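You operate a simulated robot arm through the tools that you are given. There is no shell and no other tool. Be economical: measure what you need, move in short steps, check, and stop when the job is done.

Carry out the task below with a simulated two-armed robot. There is one attempt and no reset: what you move stays moved.

JOB
Prime the blue pump and run water down the bowl pipe.
Fine: at the water stand; open the inlet valve and leave it open; outlet valve open, start, a few seconds, stop the pump, outlet valve shut again.

The check looks at the end state, three seconds after you hand in, the way a careful person would. Anything else that was tipped, shoved, dropped, spilled or broken makes it a failure.

ROBOT AND FRAMES
Two 7-joint arms with fingered hands on one trunk, hanging from a carriage that runs on a rail from [483, 8] to [-1496, -26] (x, y) and turns from -303 to 385 degrees about z. Base frame: it is fixed where the carriage stands at the start and does not move with it; the origin is on the floor, on the carriage's upright axis, x ahead of it, y to its left, z up. Units: mm, degrees, N and s.
The left shoulder is at the start at [40, 177, 1178], the right one opposite. With the tool pointing down near the work surface each hand reaches from about 380 to 840 mm from the robot's upright axis, wherever it stands, measured 20 degrees to its own side. Places, roughly: blue pump [-200, 500, 300]; inlet valve lever [300, 300, 700]; outlet valve lever [500, 300, 700]; pipe stub [300, 600, 800]; plunger knob [-100, 800, 1000]; pump main switch [-300, 700, 900]; seal ring (7x7x2 cm) [500, 400, 800]; tank fill button [100, 400, 700]. Payload 4 kg a hand.
The tool frame of a hand sits at the grasp point between the pads (the TCP): z along the fingers, y along the line on which they close. The tips reach 30 mm beyond it. The gripper opens to 104 mm. The gripper's body begins 35 mm behind the TCP. The gripper is a hand of 4 fingers: y runs from the thumb to the fingers, the wrist lies at [-15, -104, -178] in the tool frame, and closing takes about 1.5 s.
Orientation is that of the tool frame in the base frame, as a unit quaternion [w, x, y, z]. With the fingers straight down and the wrist toward the robot, the tool's x, y and z point along [0, 1, 0], [1, 0, 0] and [0, 0, -1] of the base frame.

CONTROLS
- The arms move only by the tool move_arm. It takes "left_deltas", "right_deltas" or both (then of equal length, played together; a hand with none holds still); each is a list of rows, each a list of 6 numbers: the shift along the tool's x, y, z in mm, then the turn, a rotation vector about the tool's x, y, z in degrees. In form: [[tx, ty, tz, rx, ry, rz], ...]. A call has 1 to 8 rows; each row is the pose to reach, as a shift and turn from the pose commanded when the call began, along the tool's axes at that moment. "left_grip" and "right_grip" are, for a hand that has rows, the opening, from 0 (shut) to 1 (fully open), set as the call begins (left out, the last holds). A row lasts 0.2 s, in which the tool goes at most 50 mm and 8.6 degrees; a call with a longer step from one row to the next is refused whole, and so is a gripper value outside its range. Where a pose cannot be reached the arm comes as near as it can. A force on the tool above 80 N (or 10 N above the force at the start of the call, whichever is more), or a blocked arm, ends the call early, and 0.2 s more pass. The fingers move at their own pace (about 153 mm/s each) and stop on an object; they squeeze with about 26 N. The grip force told is the motor's: it shows also when the fingers shut on nothing. Time passes only in rows, and 0.2 s behind the last, so rows that repeat a pose let the fingers close. It gives the time, the measured TCP pose, the force on the tool (base axes), the opening and the grip force at its end, in the units of the frame above (readings bear some noise), with the torque about the TCP (base axes, N m) and any sound that the robot's microphone picked up.
- Cameras (640 x 400 px; columns grow to the right, rows downward): "scene" is now at [196.9, 76.7, 1484.9]; the picture's right is [0.92, -0.39, 0.00], its down [-0.28, -0.65, -0.71] and it looks along [0.28, 0.65, -0.71] (base axes); focal length 214 px, centre (320, 200). "left" rides on the left gripper at [-61, -92, -130] in its tool frame; the picture's right is [-0.81, -0.28, 0.52], its down [0.53, -0.71, 0.46] and it looks along [0.24, 0.64, 0.72] (tool axes); focal length 275 px, centre (320, 200). "right" rides on the right gripper at [61, -92, -130] in its tool frame; the picture's right is [-0.81, 0.28, -0.52], its down [-0.53, -0.71, 0.46] and it looks along [-0.24, 0.64, 0.72] (tool axes); focal length 275 px, centre (320, 200). There is no depth. A picture from a camera that has moved, and an enlarged one, comes with that camera's place and axes in the base frame and with its lens. The place of the scene camera against the robot may be out by one fixed shift of up to 25 mm in any direction.
- capture(camera): a new picture of that camera. The clock stands still meanwhile.
- lift_body(by): slides the trunk up (or, below 0, down) by that many mm; the arms and the scene camera ride with it, the base frame stays. It gives what a move gives, with no picture.
- steer(legs): drives the robot by 1 to 6 legs, each [ahead, left, turn to the left] in mm, mm and degrees, along the robot's own axes; the way and the turn of a leg run together, so that a leg with both is an arc; at most 1500 mm and 180 degrees a leg. The arms and the cameras ride along, it lands a little off, and it stops where it bumps. It keeps to its track: a leg is cut to what the track allows. It gives what a move gives.
- move_fingers(index, middle, ring, thumb_bend, thumb_turn, hand): sets how far each is bent, from 0 (flat) to 1 (curled in); at 0.3 the hand is open as for a grip, at 0.7 the pads meet at the TCP. One left out holds its place. A second passes; each finger stops where it meets its share of the squeeze, and holds until it gets a number again. A gripper value or a shape takes the hand back. It gives what a move gives, with no picture; readings hold the bend of each and the force on the fingers (four entries, about 0 where the hand has none), thumb and palm. thumb_turn goes from beside the hand (0) to across from the fingers (1), as for a grip.
- grasp_type(shape, hand): the hand has 4 fingers and takes this shape, open, in about a second: jaw (thumb against the fingers, like two jaws); tri (thumb and two fingers); tip (a fingertip pinch); poke (one finger out to press); point (the index stretched); flat (the hand flat); cup (the hand cupped); fist (a fist). The gripper value then closes the fingers along that shape, each until it touches; the sizes above hold for jaw. It gives what a move gives, with no picture.
- pan_tilt(pan, tilt): turns the head with the scene camera to pan (to the left, within 86 degrees either way) and tilt (down, from -29 to 69), counted from straight ahead of the robot. It gives what a move gives.
- close_up(camera, box): a new picture of the part [left, top, right, bottom] of that camera's present view, enlarged. The clock stands still meanwhile.
- sign_off(): hands the job in; it is judged then, once.

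Go step by step. Nothing tells you exact positions but the pictures and the camera data: compare them with the known pose of the tool, close in by small moves and look again before you grip or let go. The budget is 120 turns and 100 pictures, counting those below and the enlarged ones. Unless the task says otherwise, let go and move clear before handing in, and close with one line.

The tools are called as a command line: name --argument value ..., lists and objects as JSON in quotes. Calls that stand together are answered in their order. move_arm: Moves the arms, as the interface text tells. Its arguments: {"type":"object","properties":{"left_deltas":{"type":"array","items":{"type":"array","items":{"type":"number"}}},"left_grip":{"type":"number"},"right_deltas":{"type":"array","items":{"type":"array","items":{"type":"number"}}},"right_grip":{"type":"number"}},"required":[]} The other tools are called the same way: lift_body (by) slides the trunk up or down; grasp_type (shape, hand) gives the hand a shape; move_fingers (index, middle, ring, thumb_bend, thumb_turn, hand) moves the fingers one by one; steer (legs) drives the base; pan_tilt (pan, tilt) turns the head that bears the scene camera; capture (camera) takes a picture; close_up (camera, box) takes an enlarged picture of a part of a camera's view; sign_off () hands the job in.

At the start:

```text
time: 0.0
left_ee_pos: [328.0, 476.1, 1215.7]
left_orientation: [0.0, 0.707, 0.707, 0.0]
left_force: [0.5, -0.4, -0.2]
left_ft_torque: [-0.02, 0.01, 0.0]
left_width: 104.2
left_grip_force: 0.1
left_shape: jaw
left_bend: [0.3, 0.3, 0.3, 0.3, 0.98]
left_finger forces: [0.0, 0.0, 0.0, 0.0, 0.1, 0.1]
right_ee_pos: [452.2, 82.5, 1273.5]
right_orientation: [0.001, 0.708, 0.707, -0.001]
right_force: [0.1, 0.3, 0.0]
right_ft_torque: [-0.03, 0.0, 0.02]
right_width: 103.5
right_grip_force: 0.0
right_shape: jaw
right_bend: [0.3, 0.3, 0.3, 0.3, 0.98]
right_finger forces: [0.1, 0.0, 0.0, 0.0, 0.1, 0.0]
trunk travel left (down, up): [-300.0, 463.0]
robot x, y, heading: [-0.2, 0.9, 0.1]
head pan, tilt: [66.9, 45.2]
```

scene: 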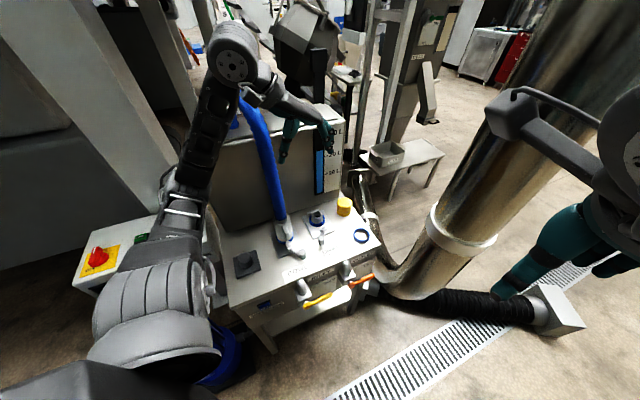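
right: 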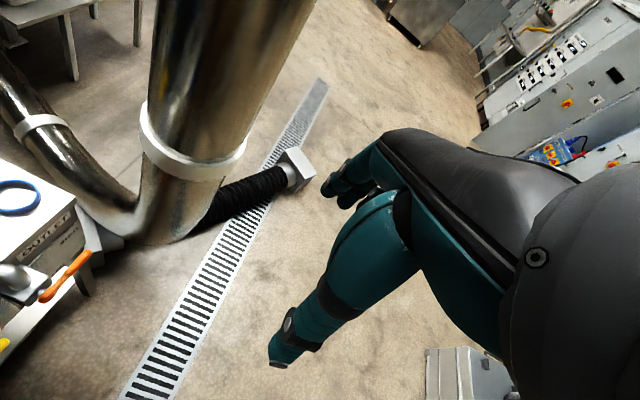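
left: 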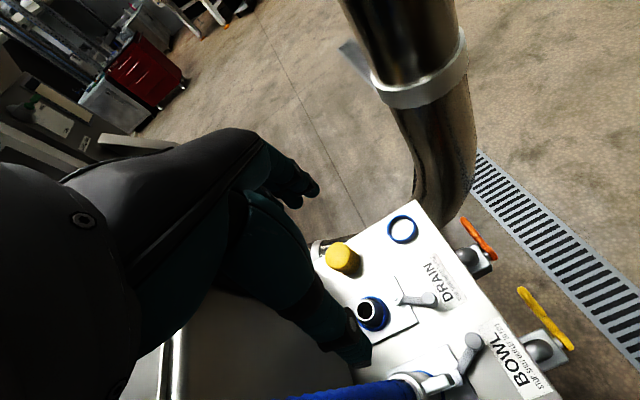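

I see a water stand with yellow and orange valve levers, two clamped stubs, a blue hose and a red switch. I'll enlarge the views to read the labels first.

close_up --camera "scene" --box '[200, 180, 400, 320]'

close_up --camera "left" --box '[300, 200, 620, 400]'

close_up --camera "scene" --box '[60, 200, 260, 325]'

```text
2.86 times, centred on (300, 250) of scene
camera zoom: at [196.9, 76.7, 1484.9], right [0.92, -0.39, 0.0], down [-0.28, -0.65, -0.71], along [0.28, 0.65, -0.71], focal length 613 px, centre (377, 57)
```

zoom: 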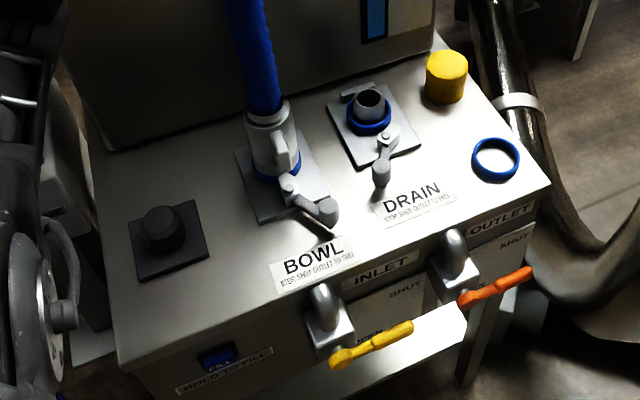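

```text
2.00 times, centred on (460, 300) of left
camera zoom: at [236.3, 414.1, 1345.4], right [-0.28, -0.81, -0.52], down [-0.71, 0.53, -0.46], along [0.64, 0.24, -0.72], focal length 551 px, centre (40, 0)
```

zoom: 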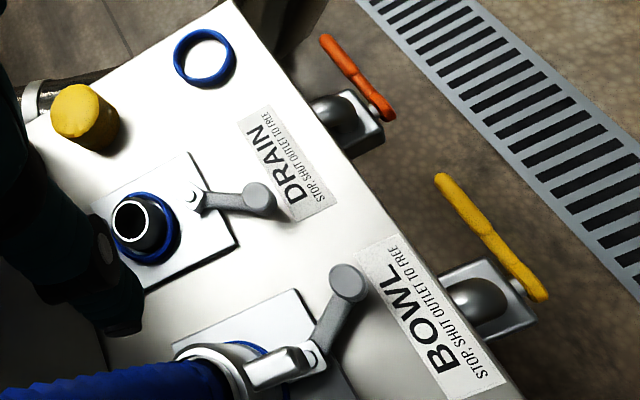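

```text
3.20 times, centred on (160, 262) of scene
camera zoom: at [196.9, 76.7, 1484.9], right [0.92, -0.39, 0.0], down [-0.28, -0.65, -0.71], along [0.28, 0.65, -0.71], focal length 686 px, centre (832, 0)
```

zoom: 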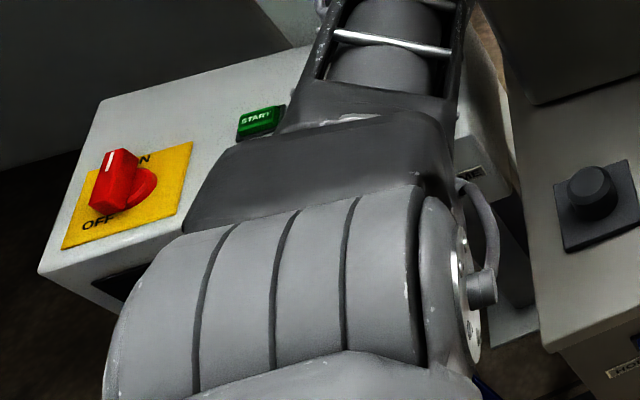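

The hose seems to sit on the BOWL stub, and the main switch is on a box at the left. I'll look around with the head to learn the surroundings before moving.

pan_tilt --pan 86 --tilt 30

capture --camera "scene"

pan_tilt --pan 30 --tilt 20

capture --camera "scene"

```text
time: 0.8
left_ee_pos: [328.7, 476.4, 1215.2]
left_orientation: [0.0, 0.707, 0.707, 0.0]
left_force: [0.6, 0.3, 0.2]
left_ft_torque: [-0.01, -0.03, 0.01]
left_width: 103.6
left_grip_force: 0.1
left_shape: jaw
left_bend: [0.3, 0.3, 0.3, 0.3, 0.98]
left_finger forces: [0.0, 0.1, 0.1, 0.0, 0.0, 0.0]
right_ee_pos: [451.7, 82.5, 1273.9]
right_orientation: [0.0, 0.707, 0.707, -0.001]
right_force: [0.3, -0.3, -0.7]
right_ft_torque: [-0.02, 0.03, -0.01]
right_width: 103.8
right_grip_force: 0.0
right_shape: jaw
right_bend: [0.3, 0.3, 0.3, 0.3, 0.98]
right_finger forces: [0.1, 0.0, 0.1, 0.0, 0.1, 0.0]
trunk travel left (down, up): [-300.0, 463.0]
robot x, y, heading: [3.2, 1.3, -0.0]
head pan, tilt: [85.9, 30.0]
```

```text
93 pictures are left
camera scene: at [171.6, 92.2, 1507.7], right [1.0, -0.07, 0.0], down [-0.04, -0.5, -0.87], along [0.06, 0.86, -0.5], focal length 214 px, centre (320, 200)
```

scene: 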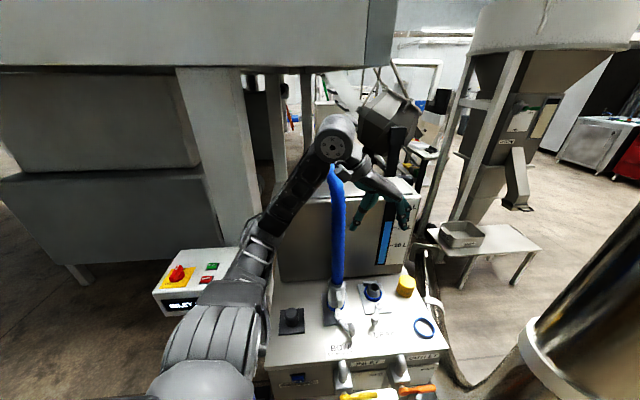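

```text
time: 2.1
left_ee_pos: [328.1, 477.6, 1216.4]
left_orientation: [0.0, 0.708, 0.706, 0.001]
left_force: [-0.6, -0.4, 0.5]
left_ft_torque: [0.02, 0.01, -0.02]
left_width: 103.6
left_grip_force: 0.1
left_shape: jaw
left_bend: [0.3, 0.3, 0.3, 0.3, 0.98]
left_finger forces: [0.0, 0.0, 0.0, 0.0, 0.0, 0.0]
right_ee_pos: [452.3, 84.0, 1273.4]
right_orientation: [0.0, 0.707, 0.707, 0.0]
right_force: [0.1, -0.1, 0.2]
right_ft_torque: [-0.01, 0.01, -0.02]
right_width: 103.5
right_grip_force: 0.1
right_shape: jaw
right_bend: [0.3, 0.3, 0.3, 0.3, 0.98]
right_finger forces: [0.1, 0.0, 0.0, 0.1, 0.0, 0.0]
trunk travel left (down, up): [-300.0, 463.0]
robot x, y, heading: [-2.9, 0.8, 0.1]
head pan, tilt: [30.0, 20.0]
```

```text
92 pictures are left
camera scene: at [245.7, 48.6, 1523.8], right [0.5, -0.87, 0.0], down [-0.3, -0.17, -0.94], along [0.81, 0.47, -0.34], focal length 214 px, centre (320, 200)
```

scene: 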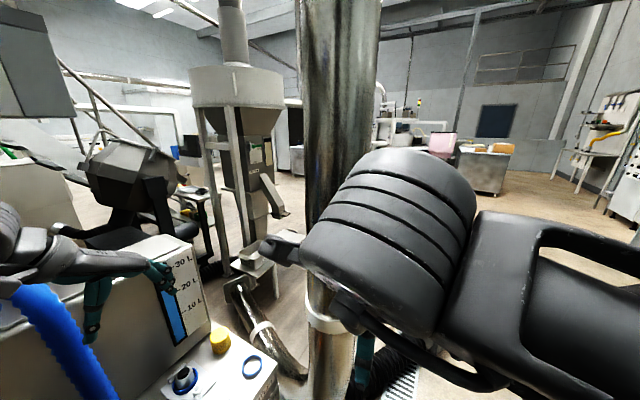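

The surroundings are mostly clear; I need to see what is overhead and where the blue hose goes before turning toward the stand.

pan_tilt --pan 86 --tilt -10

capture --camera "scene"

lift_body --by 150

pan_tilt --pan 86 --tilt 25

capture --camera "scene"

```text
time: 3.3
left_ee_pos: [328.3, 475.2, 1214.7]
left_orientation: [0.0, 0.708, 0.707, 0.0]
left_force: [0.4, 0.2, -0.1]
left_ft_torque: [0.04, 0.03, 0.03]
left_width: 103.8
left_grip_force: 0.0
left_shape: jaw
left_bend: [0.3, 0.3, 0.3, 0.3, 0.98]
left_finger forces: [0.0, 0.0, 0.0, 0.1, 0.0, 0.1]
right_ee_pos: [452.2, 82.6, 1273.5]
right_orientation: [-0.001, 0.707, 0.707, -0.001]
right_force: [-0.3, 1.0, -0.2]
right_ft_torque: [-0.03, 0.01, 0.0]
right_width: 103.6
right_grip_force: 0.0
right_shape: jaw
right_bend: [0.3, 0.3, 0.3, 0.3, 0.98]
right_finger forces: [0.0, 0.0, 0.0, 0.0, 0.1, 0.1]
trunk travel left (down, up): [-300.0, 463.0]
robot x, y, heading: [4.7, -1.0, -0.2]
head pan, tilt: [85.9, -10.0]
```

```text
91 pictures are left
camera scene: at [171.1, 86.1, 1571.3], right [1.0, -0.07, 0.0], down [0.01, 0.17, -0.98], along [0.07, 0.98, 0.17], focal length 214 px, centre (320, 200)
```

scene: 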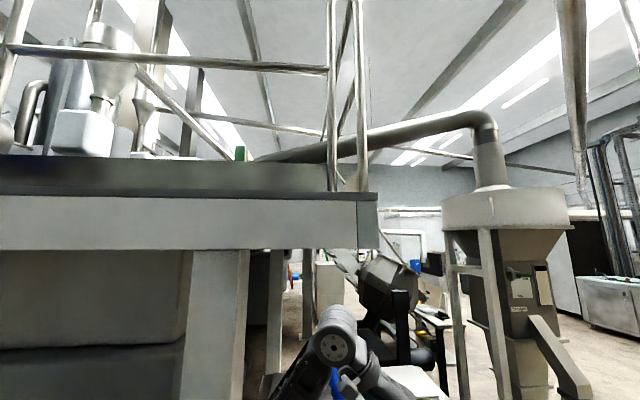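

```text
time: 5.1
left_ee_pos: [327.7, 476.2, 1364.0]
left_orientation: [-0.001, 0.707, 0.707, 0.001]
left_force: [-0.1, 1.4, 0.0]
left_ft_torque: [0.01, -0.01, -0.05]
left_width: 103.7
left_grip_force: 0.0
left_shape: jaw
left_bend: [0.3, 0.3, 0.3, 0.3, 0.98]
left_finger forces: [0.0, 0.1, 0.0, 0.0, 0.0, 0.1]
right_ee_pos: [451.1, 82.2, 1422.7]
right_orientation: [-0.001, 0.707, 0.707, 0.001]
right_force: [0.0, -0.6, 0.2]
right_ft_torque: [-0.01, -0.02, 0.0]
right_width: 103.8
right_grip_force: 0.0
right_shape: jaw
right_bend: [0.3, 0.3, 0.3, 0.3, 0.98]
right_finger forces: [0.1, 0.0, 0.1, 0.0, 0.0, 0.1]
trunk travel left (down, up): [-450.0, 313.0]
robot x, y, heading: [-1.6, -0.6, 0.1]
head pan, tilt: [85.9, -10.0]
```

```text
time: 6.1
left_ee_pos: [329.5, 475.6, 1365.4]
left_orientation: [0.0, 0.707, 0.707, 0.0]
left_force: [-0.3, -0.3, 0.4]
left_ft_torque: [0.01, -0.02, 0.03]
left_width: 104.0
left_grip_force: 0.0
left_shape: jaw
left_bend: [0.3, 0.3, 0.3, 0.3, 0.98]
left_finger forces: [0.0, 0.0, 0.0, 0.0, 0.0, 0.0]
right_ee_pos: [450.4, 82.4, 1423.2]
right_orientation: [0.0, 0.707, 0.707, -0.001]
right_force: [0.7, 0.3, -0.6]
right_ft_torque: [0.01, 0.02, -0.01]
right_width: 103.8
right_grip_force: 0.2
right_shape: jaw
right_bend: [0.3, 0.3, 0.3, 0.3, 0.98]
right_finger forces: [0.0, 0.0, 0.1, 0.0, 0.0, 0.0]
trunk travel left (down, up): [-450.0, 313.0]
robot x, y, heading: [-2.4, -0.2, -0.1]
head pan, tilt: [85.9, 25.0]
```

```text
90 pictures are left
camera scene: at [171.6, 93.9, 1665.8], right [1.0, -0.07, 0.0], down [-0.03, -0.42, -0.91], along [0.06, 0.9, -0.42], focal length 214 px, centre (320, 200)
```

scene: 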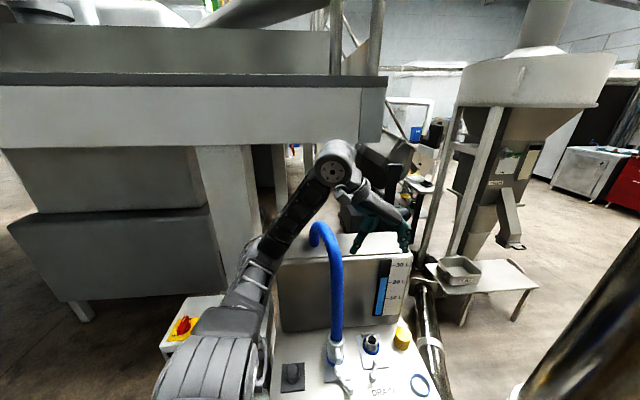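

The hose arches over and behind the tank, so I'll raise further, turn to face the stand, and look again.

lift_body --by 200

steer --legs '[[0, 0, 60]]'

pan_tilt --pan 20 --tilt 50

capture --camera "scene"

```text
time: 8.2
left_ee_pos: [328.3, 476.9, 1564.8]
left_orientation: [-0.001, 0.707, 0.707, 0.0]
left_force: [-0.1, 0.4, -0.8]
left_ft_torque: [-0.05, -0.03, 0.01]
left_width: 103.8
left_grip_force: 0.1
left_shape: jaw
left_bend: [0.3, 0.3, 0.3, 0.3, 0.98]
left_finger forces: [0.0, 0.0, 0.1, 0.0, 0.0, 0.0]
right_ee_pos: [452.3, 82.5, 1623.4]
right_orientation: [0.0, 0.707, 0.707, 0.0]
right_force: [0.3, -0.7, -0.6]
right_ft_torque: [0.01, -0.02, 0.0]
right_width: 103.4
right_grip_force: 0.1
right_shape: jaw
right_bend: [0.3, 0.3, 0.3, 0.3, 0.98]
right_finger forces: [0.1, 0.0, 0.0, 0.0, 0.1, 0.0]
trunk travel left (down, up): [-650.0, 113.0]
robot x, y, heading: [-2.2, -0.8, 0.1]
head pan, tilt: [85.9, 25.0]
```

```text
time: 11.4
left_ee_pos: [-263.4, 513.9, 1565.4]
left_orientation: [0.001, 0.244, 0.97, 0.0]
left_force: [-0.2, -0.2, -0.1]
left_ft_torque: [-0.05, 0.01, 0.01]
left_width: 103.6
left_grip_force: 0.2
left_shape: jaw
left_bend: [0.3, 0.3, 0.3, 0.3, 0.98]
left_finger forces: [0.0, 0.1, 0.0, 0.0, 0.0, 0.0]
right_ee_pos: [141.3, 438.1, 1622.9]
right_orientation: [0.0, 0.244, 0.97, 0.0]
right_force: [0.6, -0.5, -0.1]
right_ft_torque: [-0.02, 0.01, 0.02]
right_width: 103.5
right_grip_force: 0.1
right_shape: jaw
right_bend: [0.3, 0.3, 0.3, 0.3, 0.98]
right_finger forces: [0.0, 0.0, 0.0, 0.1, 0.0, 0.0]
trunk travel left (down, up): [-650.0, 113.0]
robot x, y, heading: [-0.5, 2.6, 61.8]
head pan, tilt: [85.9, 25.0]
```

```text
time: 12.7
left_ee_pos: [-264.4, 515.2, 1563.9]
left_orientation: [0.0, 0.244, 0.97, 0.0]
left_force: [-0.5, -1.0, -0.5]
left_ft_torque: [-0.03, 0.01, 0.0]
left_width: 103.6
left_grip_force: 0.1
left_shape: jaw
left_bend: [0.3, 0.3, 0.3, 0.3, 0.98]
left_finger forces: [0.0, 0.1, 0.0, 0.1, 0.0, 0.1]
right_ee_pos: [140.0, 438.1, 1623.2]
right_orientation: [0.0, 0.245, 0.97, 0.0]
right_force: [0.3, -1.1, 0.4]
right_ft_torque: [-0.01, -0.01, -0.02]
right_width: 103.7
right_grip_force: 0.1
right_shape: jaw
right_bend: [0.3, 0.3, 0.3, 0.3, 0.98]
right_finger forces: [0.1, 0.1, 0.0, 0.0, 0.1, 0.0]
trunk travel left (down, up): [-650.0, 113.0]
robot x, y, heading: [1.2, -1.5, 61.6]
head pan, tilt: [20.0, 50.0]
```

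```text
89 pictures are left
camera scene: at [91.8, 219.2, 1828.2], right [0.99, -0.14, 0.0], down [-0.11, -0.76, -0.64], along [0.09, 0.64, -0.77], focal length 214 px, centre (320, 200)
```

scene: 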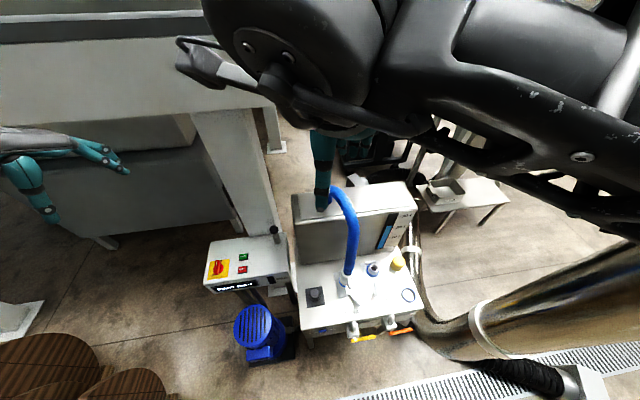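

Now the whole stand is visible: pump, switch box with display, tank. I'll enlarge the parts.

close_up --camera "scene" --box '[190, 210, 310, 285]'

close_up --camera "scene" --box '[295, 240, 431, 325]'

close_up --camera "scene" --box '[290, 310, 434, 400]'

close_up --camera "scene" --box '[290, 170, 434, 260]'

close_up --camera "scene" --box '[210, 260, 322, 380]'

```text
5.33 times, centred on (250, 248) of scene
camera zoom: at [91.8, 219.2, 1828.2], right [0.99, -0.14, 0.0], down [-0.11, -0.76, -0.64], along [0.09, 0.64, -0.77], focal length 1144 px, centre (693, -53)
```

zoom: 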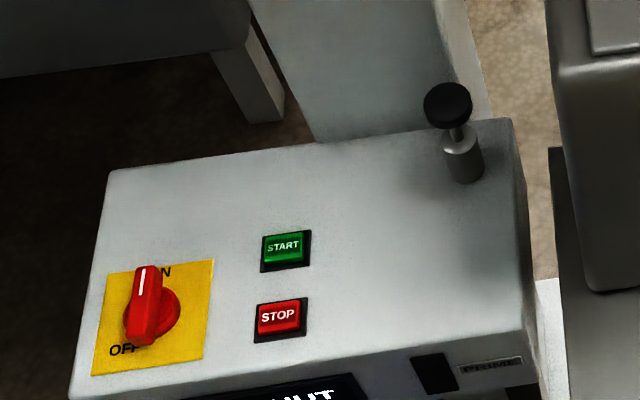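

```text
4.71 times, centred on (363, 282) of scene
camera zoom: at [91.8, 219.2, 1828.2], right [0.99, -0.14, 0.0], down [-0.11, -0.76, -0.64], along [0.09, 0.64, -0.77], focal length 1009 px, centre (118, -188)
```

zoom: 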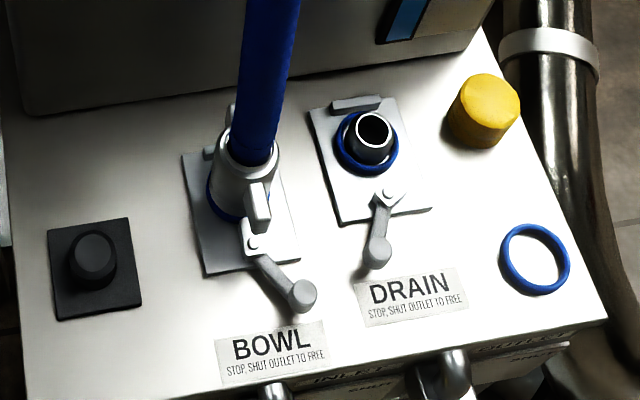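

```text
4.44 times, centred on (362, 355) of scene
camera zoom: at [91.8, 219.2, 1828.2], right [0.99, -0.14, 0.0], down [-0.11, -0.76, -0.64], along [0.09, 0.64, -0.77], focal length 953 px, centre (133, -489)
```

zoom: 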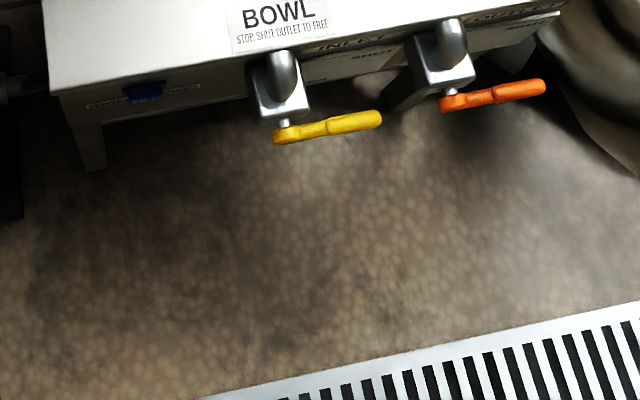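

```text
4.44 times, centred on (362, 215) of scene
camera zoom: at [91.8, 219.2, 1828.2], right [0.99, -0.14, 0.0], down [-0.11, -0.76, -0.64], along [0.09, 0.64, -0.77], focal length 953 px, centre (133, 133)
```

zoom: 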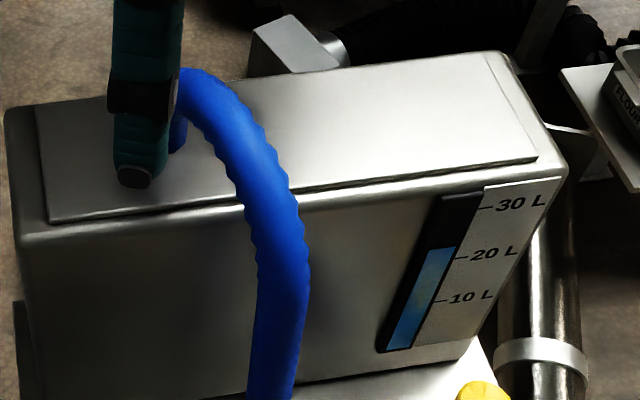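

```text
3.33 times, centred on (266, 320) of scene
camera zoom: at [91.8, 219.2, 1828.2], right [0.99, -0.14, 0.0], down [-0.11, -0.76, -0.64], along [0.09, 0.64, -0.77], focal length 715 px, centre (500, -200)
```

zoom: 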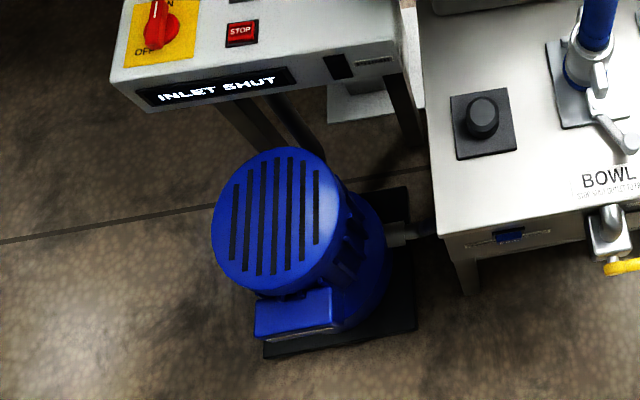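

The display reads "INLET SHUT", the main switch mark is toward ON, and the tank is at 20 L. START is near (-223, 741, 835) and the plunger (PRIME) near (-52, 800, 930). I'll drive to x≈-200 so the left hand serves the box and the right serves the levers, then lower.

steer --legs '[[-95, 176, 0]]'

lift_body --by -400

pan_tilt --pan -10 --tilt 45

capture --camera "scene"

capture --camera "right"

capture --camera "left"

```text
time: 14.3
left_ee_pos: [-459.6, 513.1, 1565.6]
left_orientation: [0.0, 0.247, 0.969, 0.001]
left_force: [-1.1, -0.1, 0.2]
left_ft_torque: [0.02, -0.02, 0.02]
left_width: 103.6
left_grip_force: 0.0
left_shape: jaw
left_bend: [0.3, 0.3, 0.3, 0.3, 0.98]
left_finger forces: [0.0, 0.1, 0.0, 0.0, 0.1, 0.0]
right_ee_pos: [-54.6, 434.3, 1623.3]
right_orientation: [0.0, 0.245, 0.969, 0.0]
right_force: [0.5, 0.0, 0.8]
right_ft_torque: [0.01, 0.02, -0.02]
right_width: 103.6
right_grip_force: 0.1
right_shape: jaw
right_bend: [0.3, 0.3, 0.3, 0.3, 0.98]
right_finger forces: [0.0, 0.0, 0.0, 0.0, 0.1, 0.0]
trunk travel left (down, up): [-650.0, 113.0]
robot x, y, heading: [-194.5, -2.3, 61.5]
head pan, tilt: [20.0, 50.0]
```

```text
time: 18.2
left_ee_pos: [-460.4, 511.8, 1164.3]
left_orientation: [0.0, 0.246, 0.969, 0.0]
left_force: [0.7, 0.3, 1.2]
left_ft_torque: [0.02, 0.02, -0.02]
left_width: 103.8
left_grip_force: 0.2
left_shape: jaw
left_bend: [0.3, 0.3, 0.3, 0.3, 0.98]
left_finger forces: [0.0, 0.0, 0.0, 0.1, 0.1, 0.0]
right_ee_pos: [-56.1, 432.8, 1224.2]
right_orientation: [0.0, 0.247, 0.969, 0.0]
right_force: [-0.8, 0.7, 0.0]
right_ft_torque: [0.0, -0.01, -0.05]
right_width: 103.7
right_grip_force: 0.0
right_shape: jaw
right_bend: [0.3, 0.3, 0.3, 0.3, 0.98]
right_finger forces: [0.1, 0.0, 0.1, 0.0, 0.1, 0.0]
trunk travel left (down, up): [-250.0, 513.0]
robot x, y, heading: [-200.0, -2.4, 61.5]
head pan, tilt: [20.0, 50.0]
```

```text
time: 19.1
left_ee_pos: [-460.1, 512.2, 1164.9]
left_orientation: [0.0, 0.246, 0.969, 0.0]
left_force: [0.3, -0.7, 0.2]
left_ft_torque: [0.0, -0.02, 0.0]
left_width: 103.6
left_grip_force: 0.1
left_shape: jaw
left_bend: [0.3, 0.3, 0.3, 0.3, 0.98]
left_finger forces: [0.0, 0.0, 0.0, 0.0, 0.0, 0.0]
right_ee_pos: [-55.2, 432.0, 1222.6]
right_orientation: [0.001, 0.247, 0.969, 0.0]
right_force: [0.6, -0.4, -1.2]
right_ft_torque: [0.01, 0.02, 0.01]
right_width: 103.3
right_grip_force: 0.0
right_shape: jaw
right_bend: [0.3, 0.3, 0.3, 0.3, 0.98]
right_finger forces: [0.0, 0.0, 0.0, 0.1, 0.0, 0.0]
trunk travel left (down, up): [-250.0, 513.0]
robot x, y, heading: [-200.4, 0.3, 61.6]
head pan, tilt: [-10.0, 45.0]
```

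```text
83 pictures are left
camera scene: at [-66.4, 203.0, 1435.1], right [0.78, -0.62, 0.0], down [-0.44, -0.55, -0.71], along [0.44, 0.55, -0.71], focal length 214 px, centre (320, 200)
```

scene: 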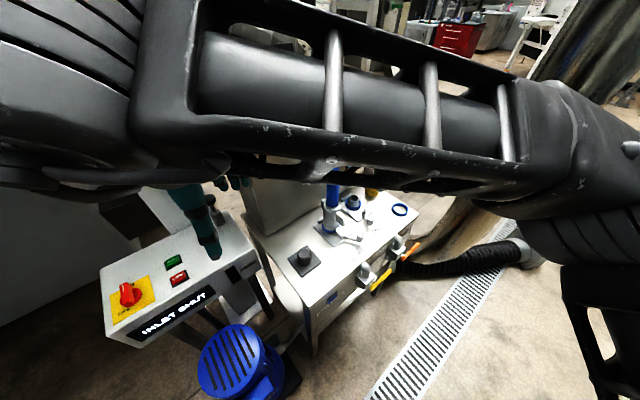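

```text
82 pictures are left
camera right: at [-151.8, 382.3, 1353.6], right [0.84, -0.14, 0.52], down [0.13, -0.88, -0.46], along [0.52, 0.45, -0.72], focal length 275 px, centre (320, 200)
```

right: 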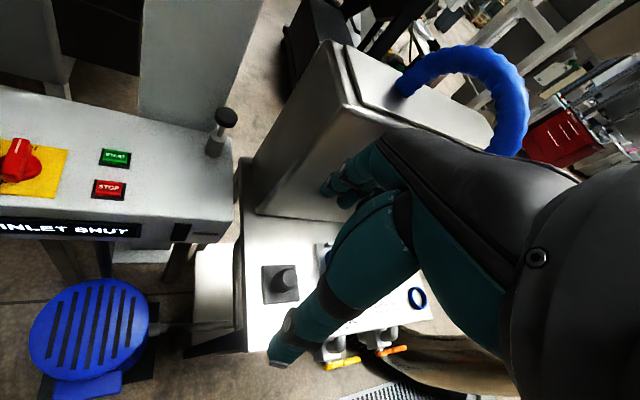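

```text
81 pictures are left
camera left: at [-450.4, 401.5, 1295.4], right [0.58, -0.63, -0.52], down [-0.81, -0.37, -0.46], along [0.09, 0.68, -0.72], focal length 275 px, centre (320, 200)
```

left: 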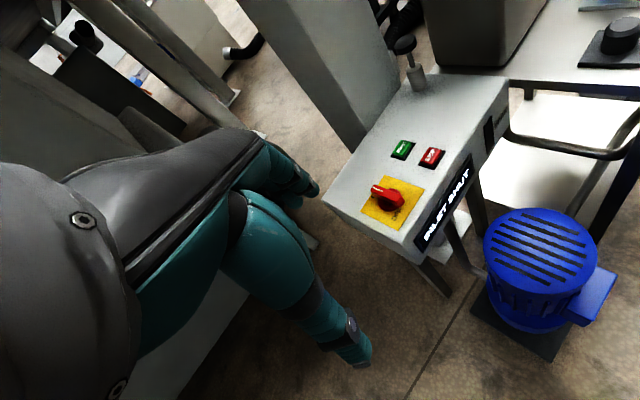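

I'll bring the right hand out in front of the stand to see the levers and their labels from lower down.

move_arm --right_deltas '[[-32, -17, 30, 0, 0, 0], [-64, -33, 60, 0, 0, 0], [-96, -49, 90, 0, 0, 0], [-128, -65, 120, 0, 0, 0], [-160, -82, 150, 0, 0, 0], [-192, -98, 180, 0, 0, 0], [-222, -114, 210, 0, 0, 0]]'

move_arm --right_deltas '[[-30, -15, 35, 0, 0, 0], [-60, -30, 70, 0, 0, 0], [-90, -45, 105, 0, 0, 0], [-120, -60, 140, 0, 0, 0], [-150, -76, 175, 0, 0, 0], [-180, -92, 210, 0, 0, 0]]'

capture --camera "right"

capture --camera "scene"

```text
time: 20.7
left_ee_pos: [-460.3, 511.3, 1164.4]
left_orientation: [0.0, 0.246, 0.969, 0.0]
left_force: [0.1, 0.2, 0.0]
left_ft_torque: [0.01, 0.0, -0.01]
left_width: 103.5
left_grip_force: 0.0
left_shape: jaw
left_bend: [0.3, 0.3, 0.3, 0.3, 0.98]
left_finger forces: [0.0, 0.0, 0.0, 0.0, 0.0, 0.0]
right_ee_pos: [86.6, 270.4, 1024.2]
right_orientation: [0.0, 0.246, 0.969, -0.001]
right_force: [-0.9, 0.1, -0.8]
right_ft_torque: [-0.01, 0.02, 0.01]
right_width: 103.7
right_grip_force: 0.1
right_shape: jaw
right_bend: [0.3, 0.3, 0.3, 0.3, 0.98]
right_finger forces: [0.0, 0.1, 0.0, 0.0, 0.0, 0.0]
right hand out of reach, approached as far as the arm can: row 6, 7
trunk travel left (down, up): [-250.0, 513.0]
robot x, y, heading: [-196.5, -1.7, 61.3]
head pan, tilt: [-10.0, 45.0]
```

```text
time: 22.1
left_ee_pos: [-460.6, 512.0, 1165.2]
left_orientation: [0.001, 0.245, 0.969, 0.0]
left_force: [0.5, -0.3, -0.3]
left_ft_torque: [-0.04, 0.03, 0.0]
left_width: 103.8
left_grip_force: 0.1
left_shape: jaw
left_bend: [0.3, 0.3, 0.3, 0.3, 0.98]
left_finger forces: [0.0, 0.0, 0.0, 0.1, 0.1, 0.0]
right_ee_pos: [235.2, 149.9, 781.8]
right_orientation: [-0.001, 0.244, 0.97, 0.001]
right_force: [-0.4, -0.6, 0.5]
right_ft_torque: [0.01, -0.07, 0.0]
right_width: 103.6
right_grip_force: 0.1
right_shape: jaw
right_bend: [0.3, 0.3, 0.3, 0.3, 0.98]
right_finger forces: [0.0, 0.0, 0.0, 0.0, 0.0, 0.0]
right hand out of reach, approached as far as the arm can: row 1, 2, 3, 4, 5, 6
trunk travel left (down, up): [-250.0, 513.0]
robot x, y, heading: [-197.9, -4.8, 61.8]
head pan, tilt: [-10.0, 45.0]
```

```text
80 pictures are left
camera right: at [139.7, 98.4, 911.9], right [0.84, -0.14, 0.52], down [0.13, -0.88, -0.46], along [0.52, 0.45, -0.72], focal length 275 px, centre (320, 200)
```

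right: 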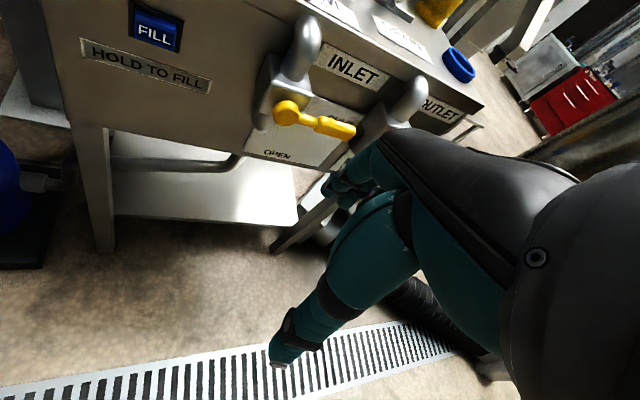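

```text
79 pictures are left
camera scene: at [-66.3, 203.1, 1435.2], right [0.78, -0.62, 0.0], down [-0.44, -0.55, -0.71], along [0.44, 0.55, -0.71], focal length 214 px, centre (320, 200)
```

scene: 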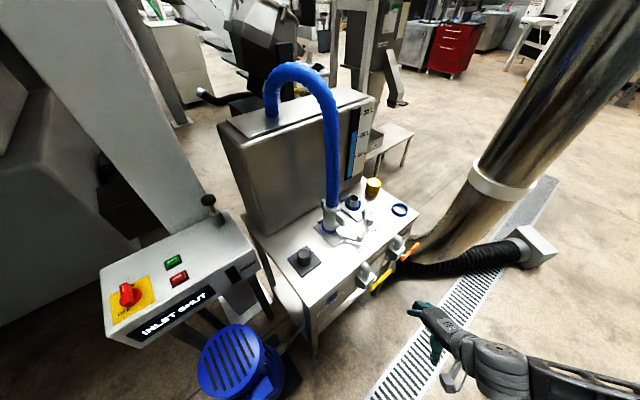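

SHUT is at the lever's current (horizontal) position, OPEN directly below the pivot. So levers turn down to open. I'll zoom for geometry.

close_up --camera "right" --box '[220, 0, 480, 180]'

close_up --camera "scene" --box '[320, 210, 448, 310]'

close_up --camera "scene" --box '[290, 165, 418, 265]'

```text
2.22 times, centred on (350, 90) of right
camera zoom: at [139.7, 98.4, 911.9], right [0.84, -0.14, 0.52], down [0.13, -0.88, -0.46], along [0.52, 0.45, -0.72], focal length 612 px, centre (253, 444)
```

zoom: 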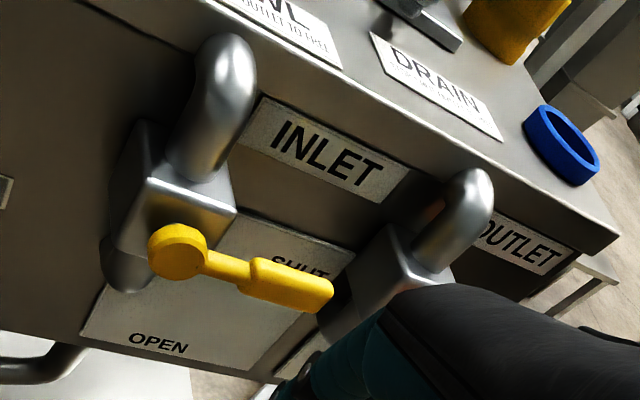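

```text
4.00 times, centred on (384, 260) of scene
camera zoom: at [-66.3, 203.1, 1435.2], right [0.78, -0.62, 0.0], down [-0.44, -0.55, -0.71], along [0.44, 0.55, -0.71], focal length 858 px, centre (64, -40)
```

zoom: 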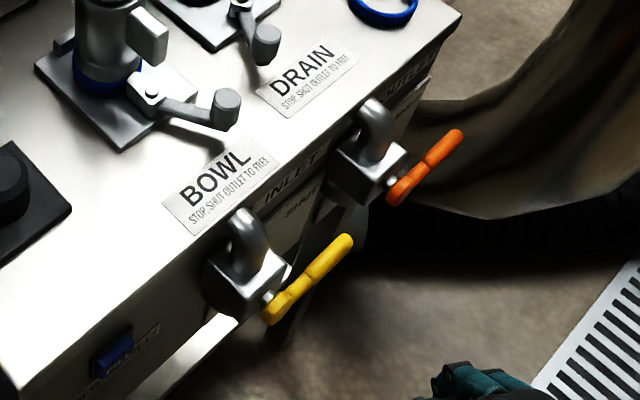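

```text
4.00 times, centred on (354, 215) of scene
camera zoom: at [-66.3, 203.1, 1435.2], right [0.78, -0.62, 0.0], down [-0.44, -0.55, -0.71], along [0.44, 0.55, -0.71], focal length 858 px, centre (184, 140)
```

zoom: 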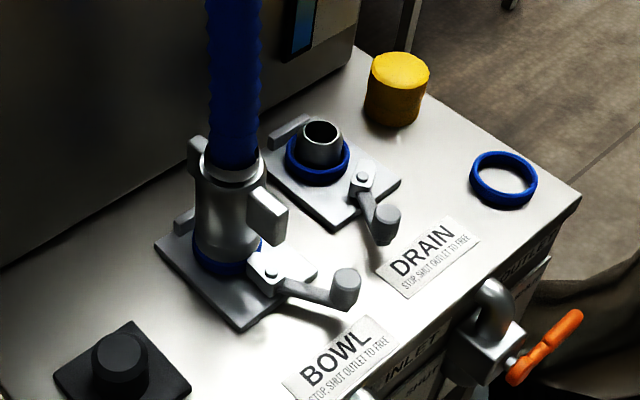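

I want a closer look at the bowl coupling and clamp, so I'll lift the right hand a bit over the front edge to view it.

move_arm --right_deltas '[[10, 20, -44, 0, 0, 0], [20, 40, -88, 0, 0, 0], [32, 60, -130, 0, 0, 0], [44, 82, -170, 0, 0, 0], [58, 107, -208, 0, 0, 0], [71, 132, -245, 0, 0, 0]]'

capture --camera "right"

close_up --camera "right" --box '[170, 40, 350, 200]'

```text
time: 23.5
left_ee_pos: [-460.2, 513.3, 1166.8]
left_orientation: [0.001, 0.246, 0.969, 0.0]
left_force: [0.2, 0.7, -0.1]
left_ft_torque: [-0.01, 0.02, 0.0]
left_width: 103.7
left_grip_force: 0.0
left_shape: jaw
left_bend: [0.3, 0.3, 0.3, 0.3, 0.98]
left_finger forces: [0.0, 0.0, 0.0, 0.0, 0.1, 0.0]
right_ee_pos: [238.1, 297.1, 1030.4]
right_orientation: [0.0, 0.246, 0.969, 0.0]
right_force: [-0.3, 0.3, 0.4]
right_ft_torque: [0.02, 0.0, 0.02]
right_width: 104.1
right_grip_force: 0.0
right_shape: jaw
right_bend: [0.3, 0.3, 0.3, 0.3, 0.98]
right_finger forces: [0.0, 0.1, 0.1, 0.0, 0.0, 0.0]
right hand out of reach, approached as far as the arm can: row 1, 2, 3
trunk travel left (down, up): [-250.0, 513.0]
robot x, y, heading: [-198.6, -5.8, 61.5]
head pan, tilt: [-10.0, 45.0]
```

```text
75 pictures are left
camera right: at [141.9, 245.4, 1160.6], right [0.84, -0.14, 0.52], down [0.13, -0.88, -0.46], along [0.52, 0.45, -0.72], focal length 275 px, centre (320, 200)
```

right: 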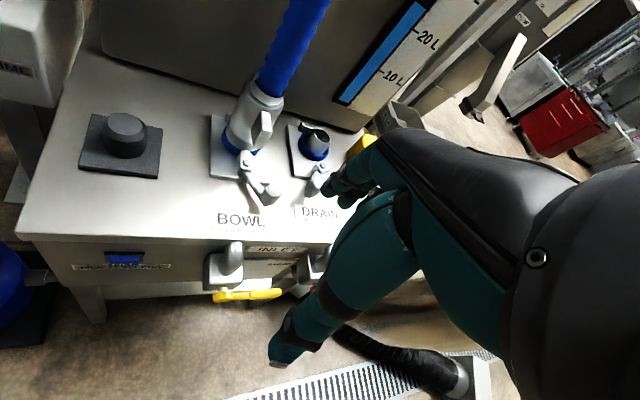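

```text
2.50 times, centred on (260, 120) of right
camera zoom: at [141.9, 245.4, 1160.6], right [0.84, -0.14, 0.52], down [0.13, -0.88, -0.46], along [0.52, 0.45, -0.72], focal length 688 px, centre (470, 400)
```

zoom: 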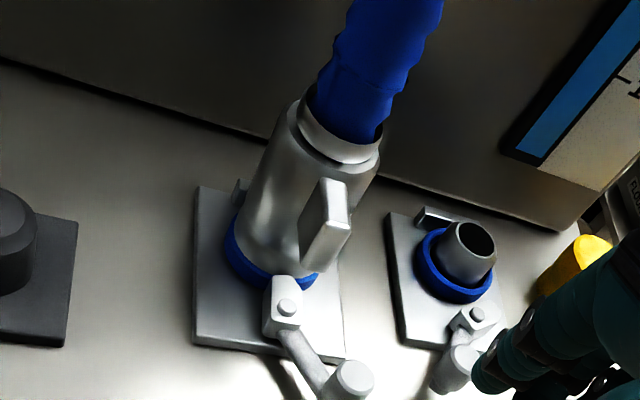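

The hose seems seated with its seal. Lever pivot is about (250, 326, 716) with the tip about (347, 325, 720). I'll shape the right hand to poke and tilt it 45° forward, out in front of the levers.

grasp_type --hand "right" --shape "poke"

move_arm --right_deltas '[[-17, -9, 22, -7.5, 0, 0], [-34, -19, 44, -15, 0, 0], [-51, -28, 66, -22.5, 0, 0], [-68, -37, 88, -30, 0, 0], [-85, -47, 110, -37.5, 0, 0], [-101, -56, 130, -45, 0, 0]]'

capture --camera "right"

capture --camera "scene"

```text
time: 24.4
left_ee_pos: [-460.7, 512.4, 1165.1]
left_orientation: [0.0, 0.246, 0.969, 0.0]
left_force: [1.0, 0.4, -0.3]
left_ft_torque: [-0.05, -0.03, 0.03]
left_width: 103.6
left_grip_force: 0.0
left_shape: jaw
left_bend: [0.3, 0.3, 0.3, 0.3, 0.98]
left_finger forces: [0.0, 0.0, 0.0, 0.0, 0.0, 0.0]
right_ee_pos: [236.8, 295.7, 1028.0]
right_orientation: [-0.001, 0.246, 0.969, 0.0]
right_force: [-0.2, 0.3, 0.3]
right_ft_torque: [0.0, 0.01, 0.04]
right_width: 0.2
right_grip_force: 0.0
right_shape: poke
right_bend: [0.7, 0.7, 0.99, 1.0, 1.0]
right_finger forces: [0.0, 0.0, 0.1, 0.1, 0.1, 0.0]
trunk travel left (down, up): [-250.0, 513.0]
robot x, y, heading: [-198.9, -2.3, 61.6]
head pan, tilt: [-10.0, 45.0]
```

```text
time: 25.8
left_ee_pos: [-460.6, 512.2, 1163.7]
left_orientation: [0.0, 0.247, 0.969, 0.0]
left_force: [0.3, 0.7, -0.7]
left_ft_torque: [0.02, -0.01, 0.02]
left_width: 103.4
left_grip_force: 0.1
left_shape: jaw
left_bend: [0.3, 0.3, 0.3, 0.3, 0.98]
left_finger forces: [0.0, 0.1, 0.0, 0.0, 0.0, 0.0]
right_ee_pos: [297.0, 254.8, 953.7]
right_orientation: [0.063, 0.241, 0.945, 0.211]
right_force: [-0.1, 0.2, 0.2]
right_ft_torque: [-0.03, -0.02, 0.01]
right_width: 0.2
right_grip_force: 0.1
right_shape: poke
right_bend: [0.7, 0.7, 0.99, 1.0, 1.0]
right_finger forces: [0.0, 0.0, 0.1, 0.0, 0.0, 0.0]
right hand out of reach, approached as far as the arm can: row 3, 4, 5, 6
trunk travel left (down, up): [-250.0, 513.0]
robot x, y, heading: [-197.2, -4.3, 61.7]
head pan, tilt: [-10.0, 45.0]
```

```text
73 pictures are left
camera right: at [176.2, 164.1, 1031.0], right [0.71, -0.36, 0.6], down [0.26, -0.66, -0.71], along [0.65, 0.66, -0.37], focal length 275 px, centre (320, 200)
```

right: 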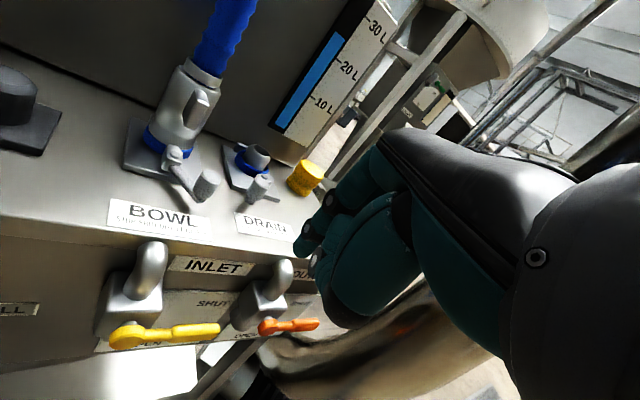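

```text
72 pictures are left
camera scene: at [-66.4, 202.9, 1435.1], right [0.78, -0.62, 0.0], down [-0.44, -0.55, -0.71], along [0.44, 0.55, -0.71], focal length 214 px, centre (320, 200)
```

scene: 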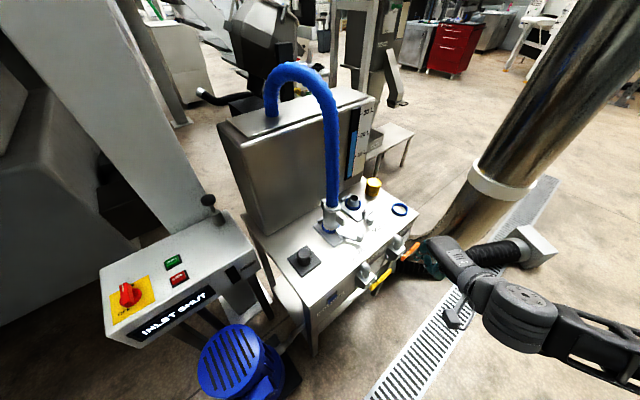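

The arm is too folded here for the tilt, so I'll back the carriage about 110 mm along the rail and then tilt the rest.

steer --legs '[[-55, 97, 0]]'

move_arm --right_deltas '[[0, 0, 0, -7.5, 0, 0], [0, 0, 0, -15, 0, 0], [0, 0, 0, -20, 0, 0]]'

```text
time: 27.0
left_ee_pos: [-570.5, 508.6, 1165.9]
left_orientation: [0.0, 0.246, 0.969, 0.0]
left_force: [0.2, -0.7, 0.4]
left_ft_torque: [0.04, -0.02, -0.01]
left_width: 103.6
left_grip_force: 0.1
left_shape: jaw
left_bend: [0.3, 0.3, 0.3, 0.3, 0.98]
left_finger forces: [0.1, 0.0, 0.1, 0.0, 0.0, 0.0]
right_ee_pos: [187.7, 254.2, 953.6]
right_orientation: [0.064, 0.241, 0.945, 0.209]
right_force: [-0.9, -0.5, -0.9]
right_ft_torque: [0.02, -0.05, 0.0]
right_width: 0.3
right_grip_force: 0.1
right_shape: poke
right_bend: [0.7, 0.7, 0.99, 1.0, 1.0]
right_finger forces: [0.0, 0.0, 0.0, 0.0, 0.1, 0.0]
trunk travel left (down, up): [-250.0, 513.0]
robot x, y, heading: [-303.8, -3.4, 61.6]
head pan, tilt: [-10.0, 45.0]
```

```text
time: 27.8
left_ee_pos: [-570.3, 509.3, 1165.0]
left_orientation: [0.0, 0.246, 0.969, 0.001]
left_force: [-0.2, 0.0, -1.2]
left_ft_torque: [-0.01, 0.01, 0.0]
left_width: 103.6
left_grip_force: 0.0
left_shape: jaw
left_bend: [0.3, 0.3, 0.3, 0.3, 0.98]
left_finger forces: [0.1, 0.1, 0.0, 0.1, 0.0, 0.1]
right_ee_pos: [188.0, 253.2, 954.5]
right_orientation: [0.063, 0.242, 0.945, 0.21]
right_force: [-0.3, -0.5, -0.1]
right_ft_torque: [-0.01, 0.01, -0.05]
right_width: 0.0
right_grip_force: 0.1
right_shape: poke
right_bend: [0.7, 0.7, 0.99, 1.0, 1.0]
right_finger forces: [0.0, 0.0, 0.1, 0.0, 0.0, 0.1]
right hand out of reach, approached as far as the arm can: row 1, 2, 3
trunk travel left (down, up): [-250.0, 513.0]
robot x, y, heading: [-304.9, -4.2, 61.8]
head pan, tilt: [-10.0, 45.0]
```

I'll extend the hand outward first, then tilt.

move_arm --right_deltas '[[-38, 1, 15, 0, 0, 0], [-77, 2, 30, 0, 0, 0], [-115, 3, 45, 0, 0, 0], [-154, 4, 60, 0, 0, 0], [-154, 4, 60, -7, 0, 0], [-154, 4, 60, -14, 0, 0], [-154, 4, 60, -21, 0, 0]]'

capture --camera "right"

```text
time: 29.4
left_ee_pos: [-575.2, 510.0, 1167.0]
left_orientation: [-0.001, 0.245, 0.969, 0.0]
left_force: [-0.8, 0.3, 0.5]
left_ft_torque: [0.01, -0.1, 0.02]
left_width: 103.6
left_grip_force: 0.0
left_shape: jaw
left_bend: [0.3, 0.3, 0.3, 0.3, 0.98]
left_finger forces: [0.0, 0.0, 0.1, 0.0, 0.0, 0.0]
right_ee_pos: [330.0, 189.8, 910.8]
right_orientation: [0.104, 0.224, 0.893, 0.376]
right_force: [0.7, 2.7, 4.7]
right_ft_torque: [-0.4, 0.14, -0.03]
right_width: 0.0
right_grip_force: 0.1
right_shape: poke
right_bend: [0.7, 0.7, 0.99, 1.0, 1.0]
right_finger forces: [0.1, 0.1, 0.0, 0.1, 0.1, 0.0]
right hand out of reach, approached as far as the arm can: row 5, 6, 7
trunk travel left (down, up): [-250.0, 513.0]
robot x, y, heading: [-309.5, -4.3, 61.8]
head pan, tilt: [-10.0, 45.0]
```

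```text
71 pictures are left
camera right: at [202.8, 81.1, 934.9], right [0.62, -0.54, 0.57], down [0.4, -0.41, -0.82], along [0.68, 0.73, -0.04], focal length 275 px, centre (320, 200)
```

right: 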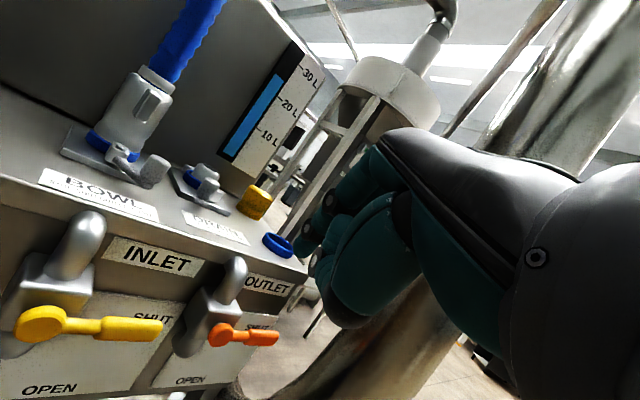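

The tilt is there, but a small force shows. I'll check that the elbow isn't touching the big pipe.

pan_tilt --pan -45 --tilt 40

capture --camera "scene"

```text
time: 30.4
left_ee_pos: [-568.7, 510.9, 1165.8]
left_orientation: [-0.001, 0.244, 0.97, 0.0]
left_force: [0.8, -0.1, -0.7]
left_ft_torque: [-0.01, -0.02, -0.01]
left_width: 103.7
left_grip_force: 0.0
left_shape: jaw
left_bend: [0.3, 0.3, 0.3, 0.3, 0.98]
left_finger forces: [0.0, 0.1, 0.1, 0.1, 0.0, 0.0]
right_ee_pos: [337.0, 185.7, 907.1]
right_orientation: [0.104, 0.227, 0.896, 0.367]
right_force: [-0.4, 0.5, 0.0]
right_ft_torque: [0.0, -0.02, -0.02]
right_width: 0.0
right_grip_force: 0.1
right_shape: poke
right_bend: [0.7, 0.7, 0.99, 1.0, 1.0]
right_finger forces: [0.0, 0.1, 0.0, 0.0, 0.1, 0.0]
trunk travel left (down, up): [-250.0, 513.0]
robot x, y, heading: [-304.7, -3.4, 61.6]
head pan, tilt: [-45.0, 40.0]
```

```text
70 pictures are left
camera scene: at [-144.4, 162.2, 1442.5], right [0.29, -0.96, 0.0], down [-0.62, -0.18, -0.77], along [0.73, 0.22, -0.64], focal length 214 px, centre (320, 200)
```

scene: 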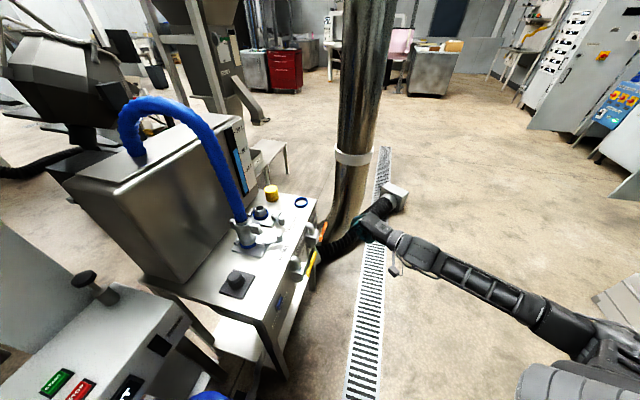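

Nothing touches; force is zero. Let me zoom on the fingertips to know their shape.

close_up --camera "right" --box '[270, 160, 430, 340]'

close_up --camera "scene" --box '[280, 180, 440, 300]'

```text
2.22 times, centred on (350, 250) of right
camera zoom: at [208.5, 77.6, 932.8], right [0.62, -0.53, 0.58], down [0.39, -0.43, -0.82], along [0.68, 0.73, -0.05], focal length 612 px, centre (253, 89)
```

zoom: 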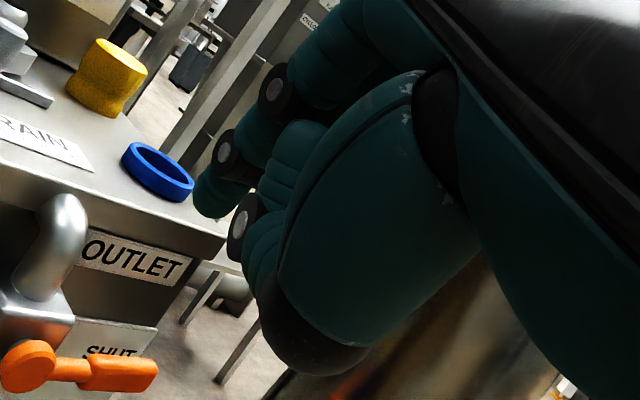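

```text
3.33 times, centred on (360, 240) of scene
camera zoom: at [-144.4, 162.2, 1442.5], right [0.29, -0.96, 0.0], down [-0.62, -0.18, -0.77], along [0.73, 0.22, -0.64], focal length 715 px, centre (187, 67)
```

zoom: 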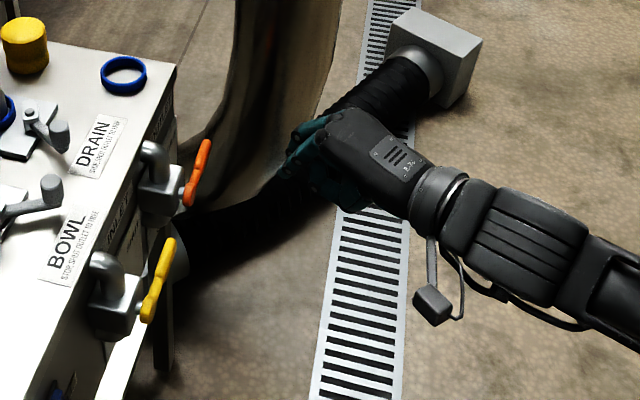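

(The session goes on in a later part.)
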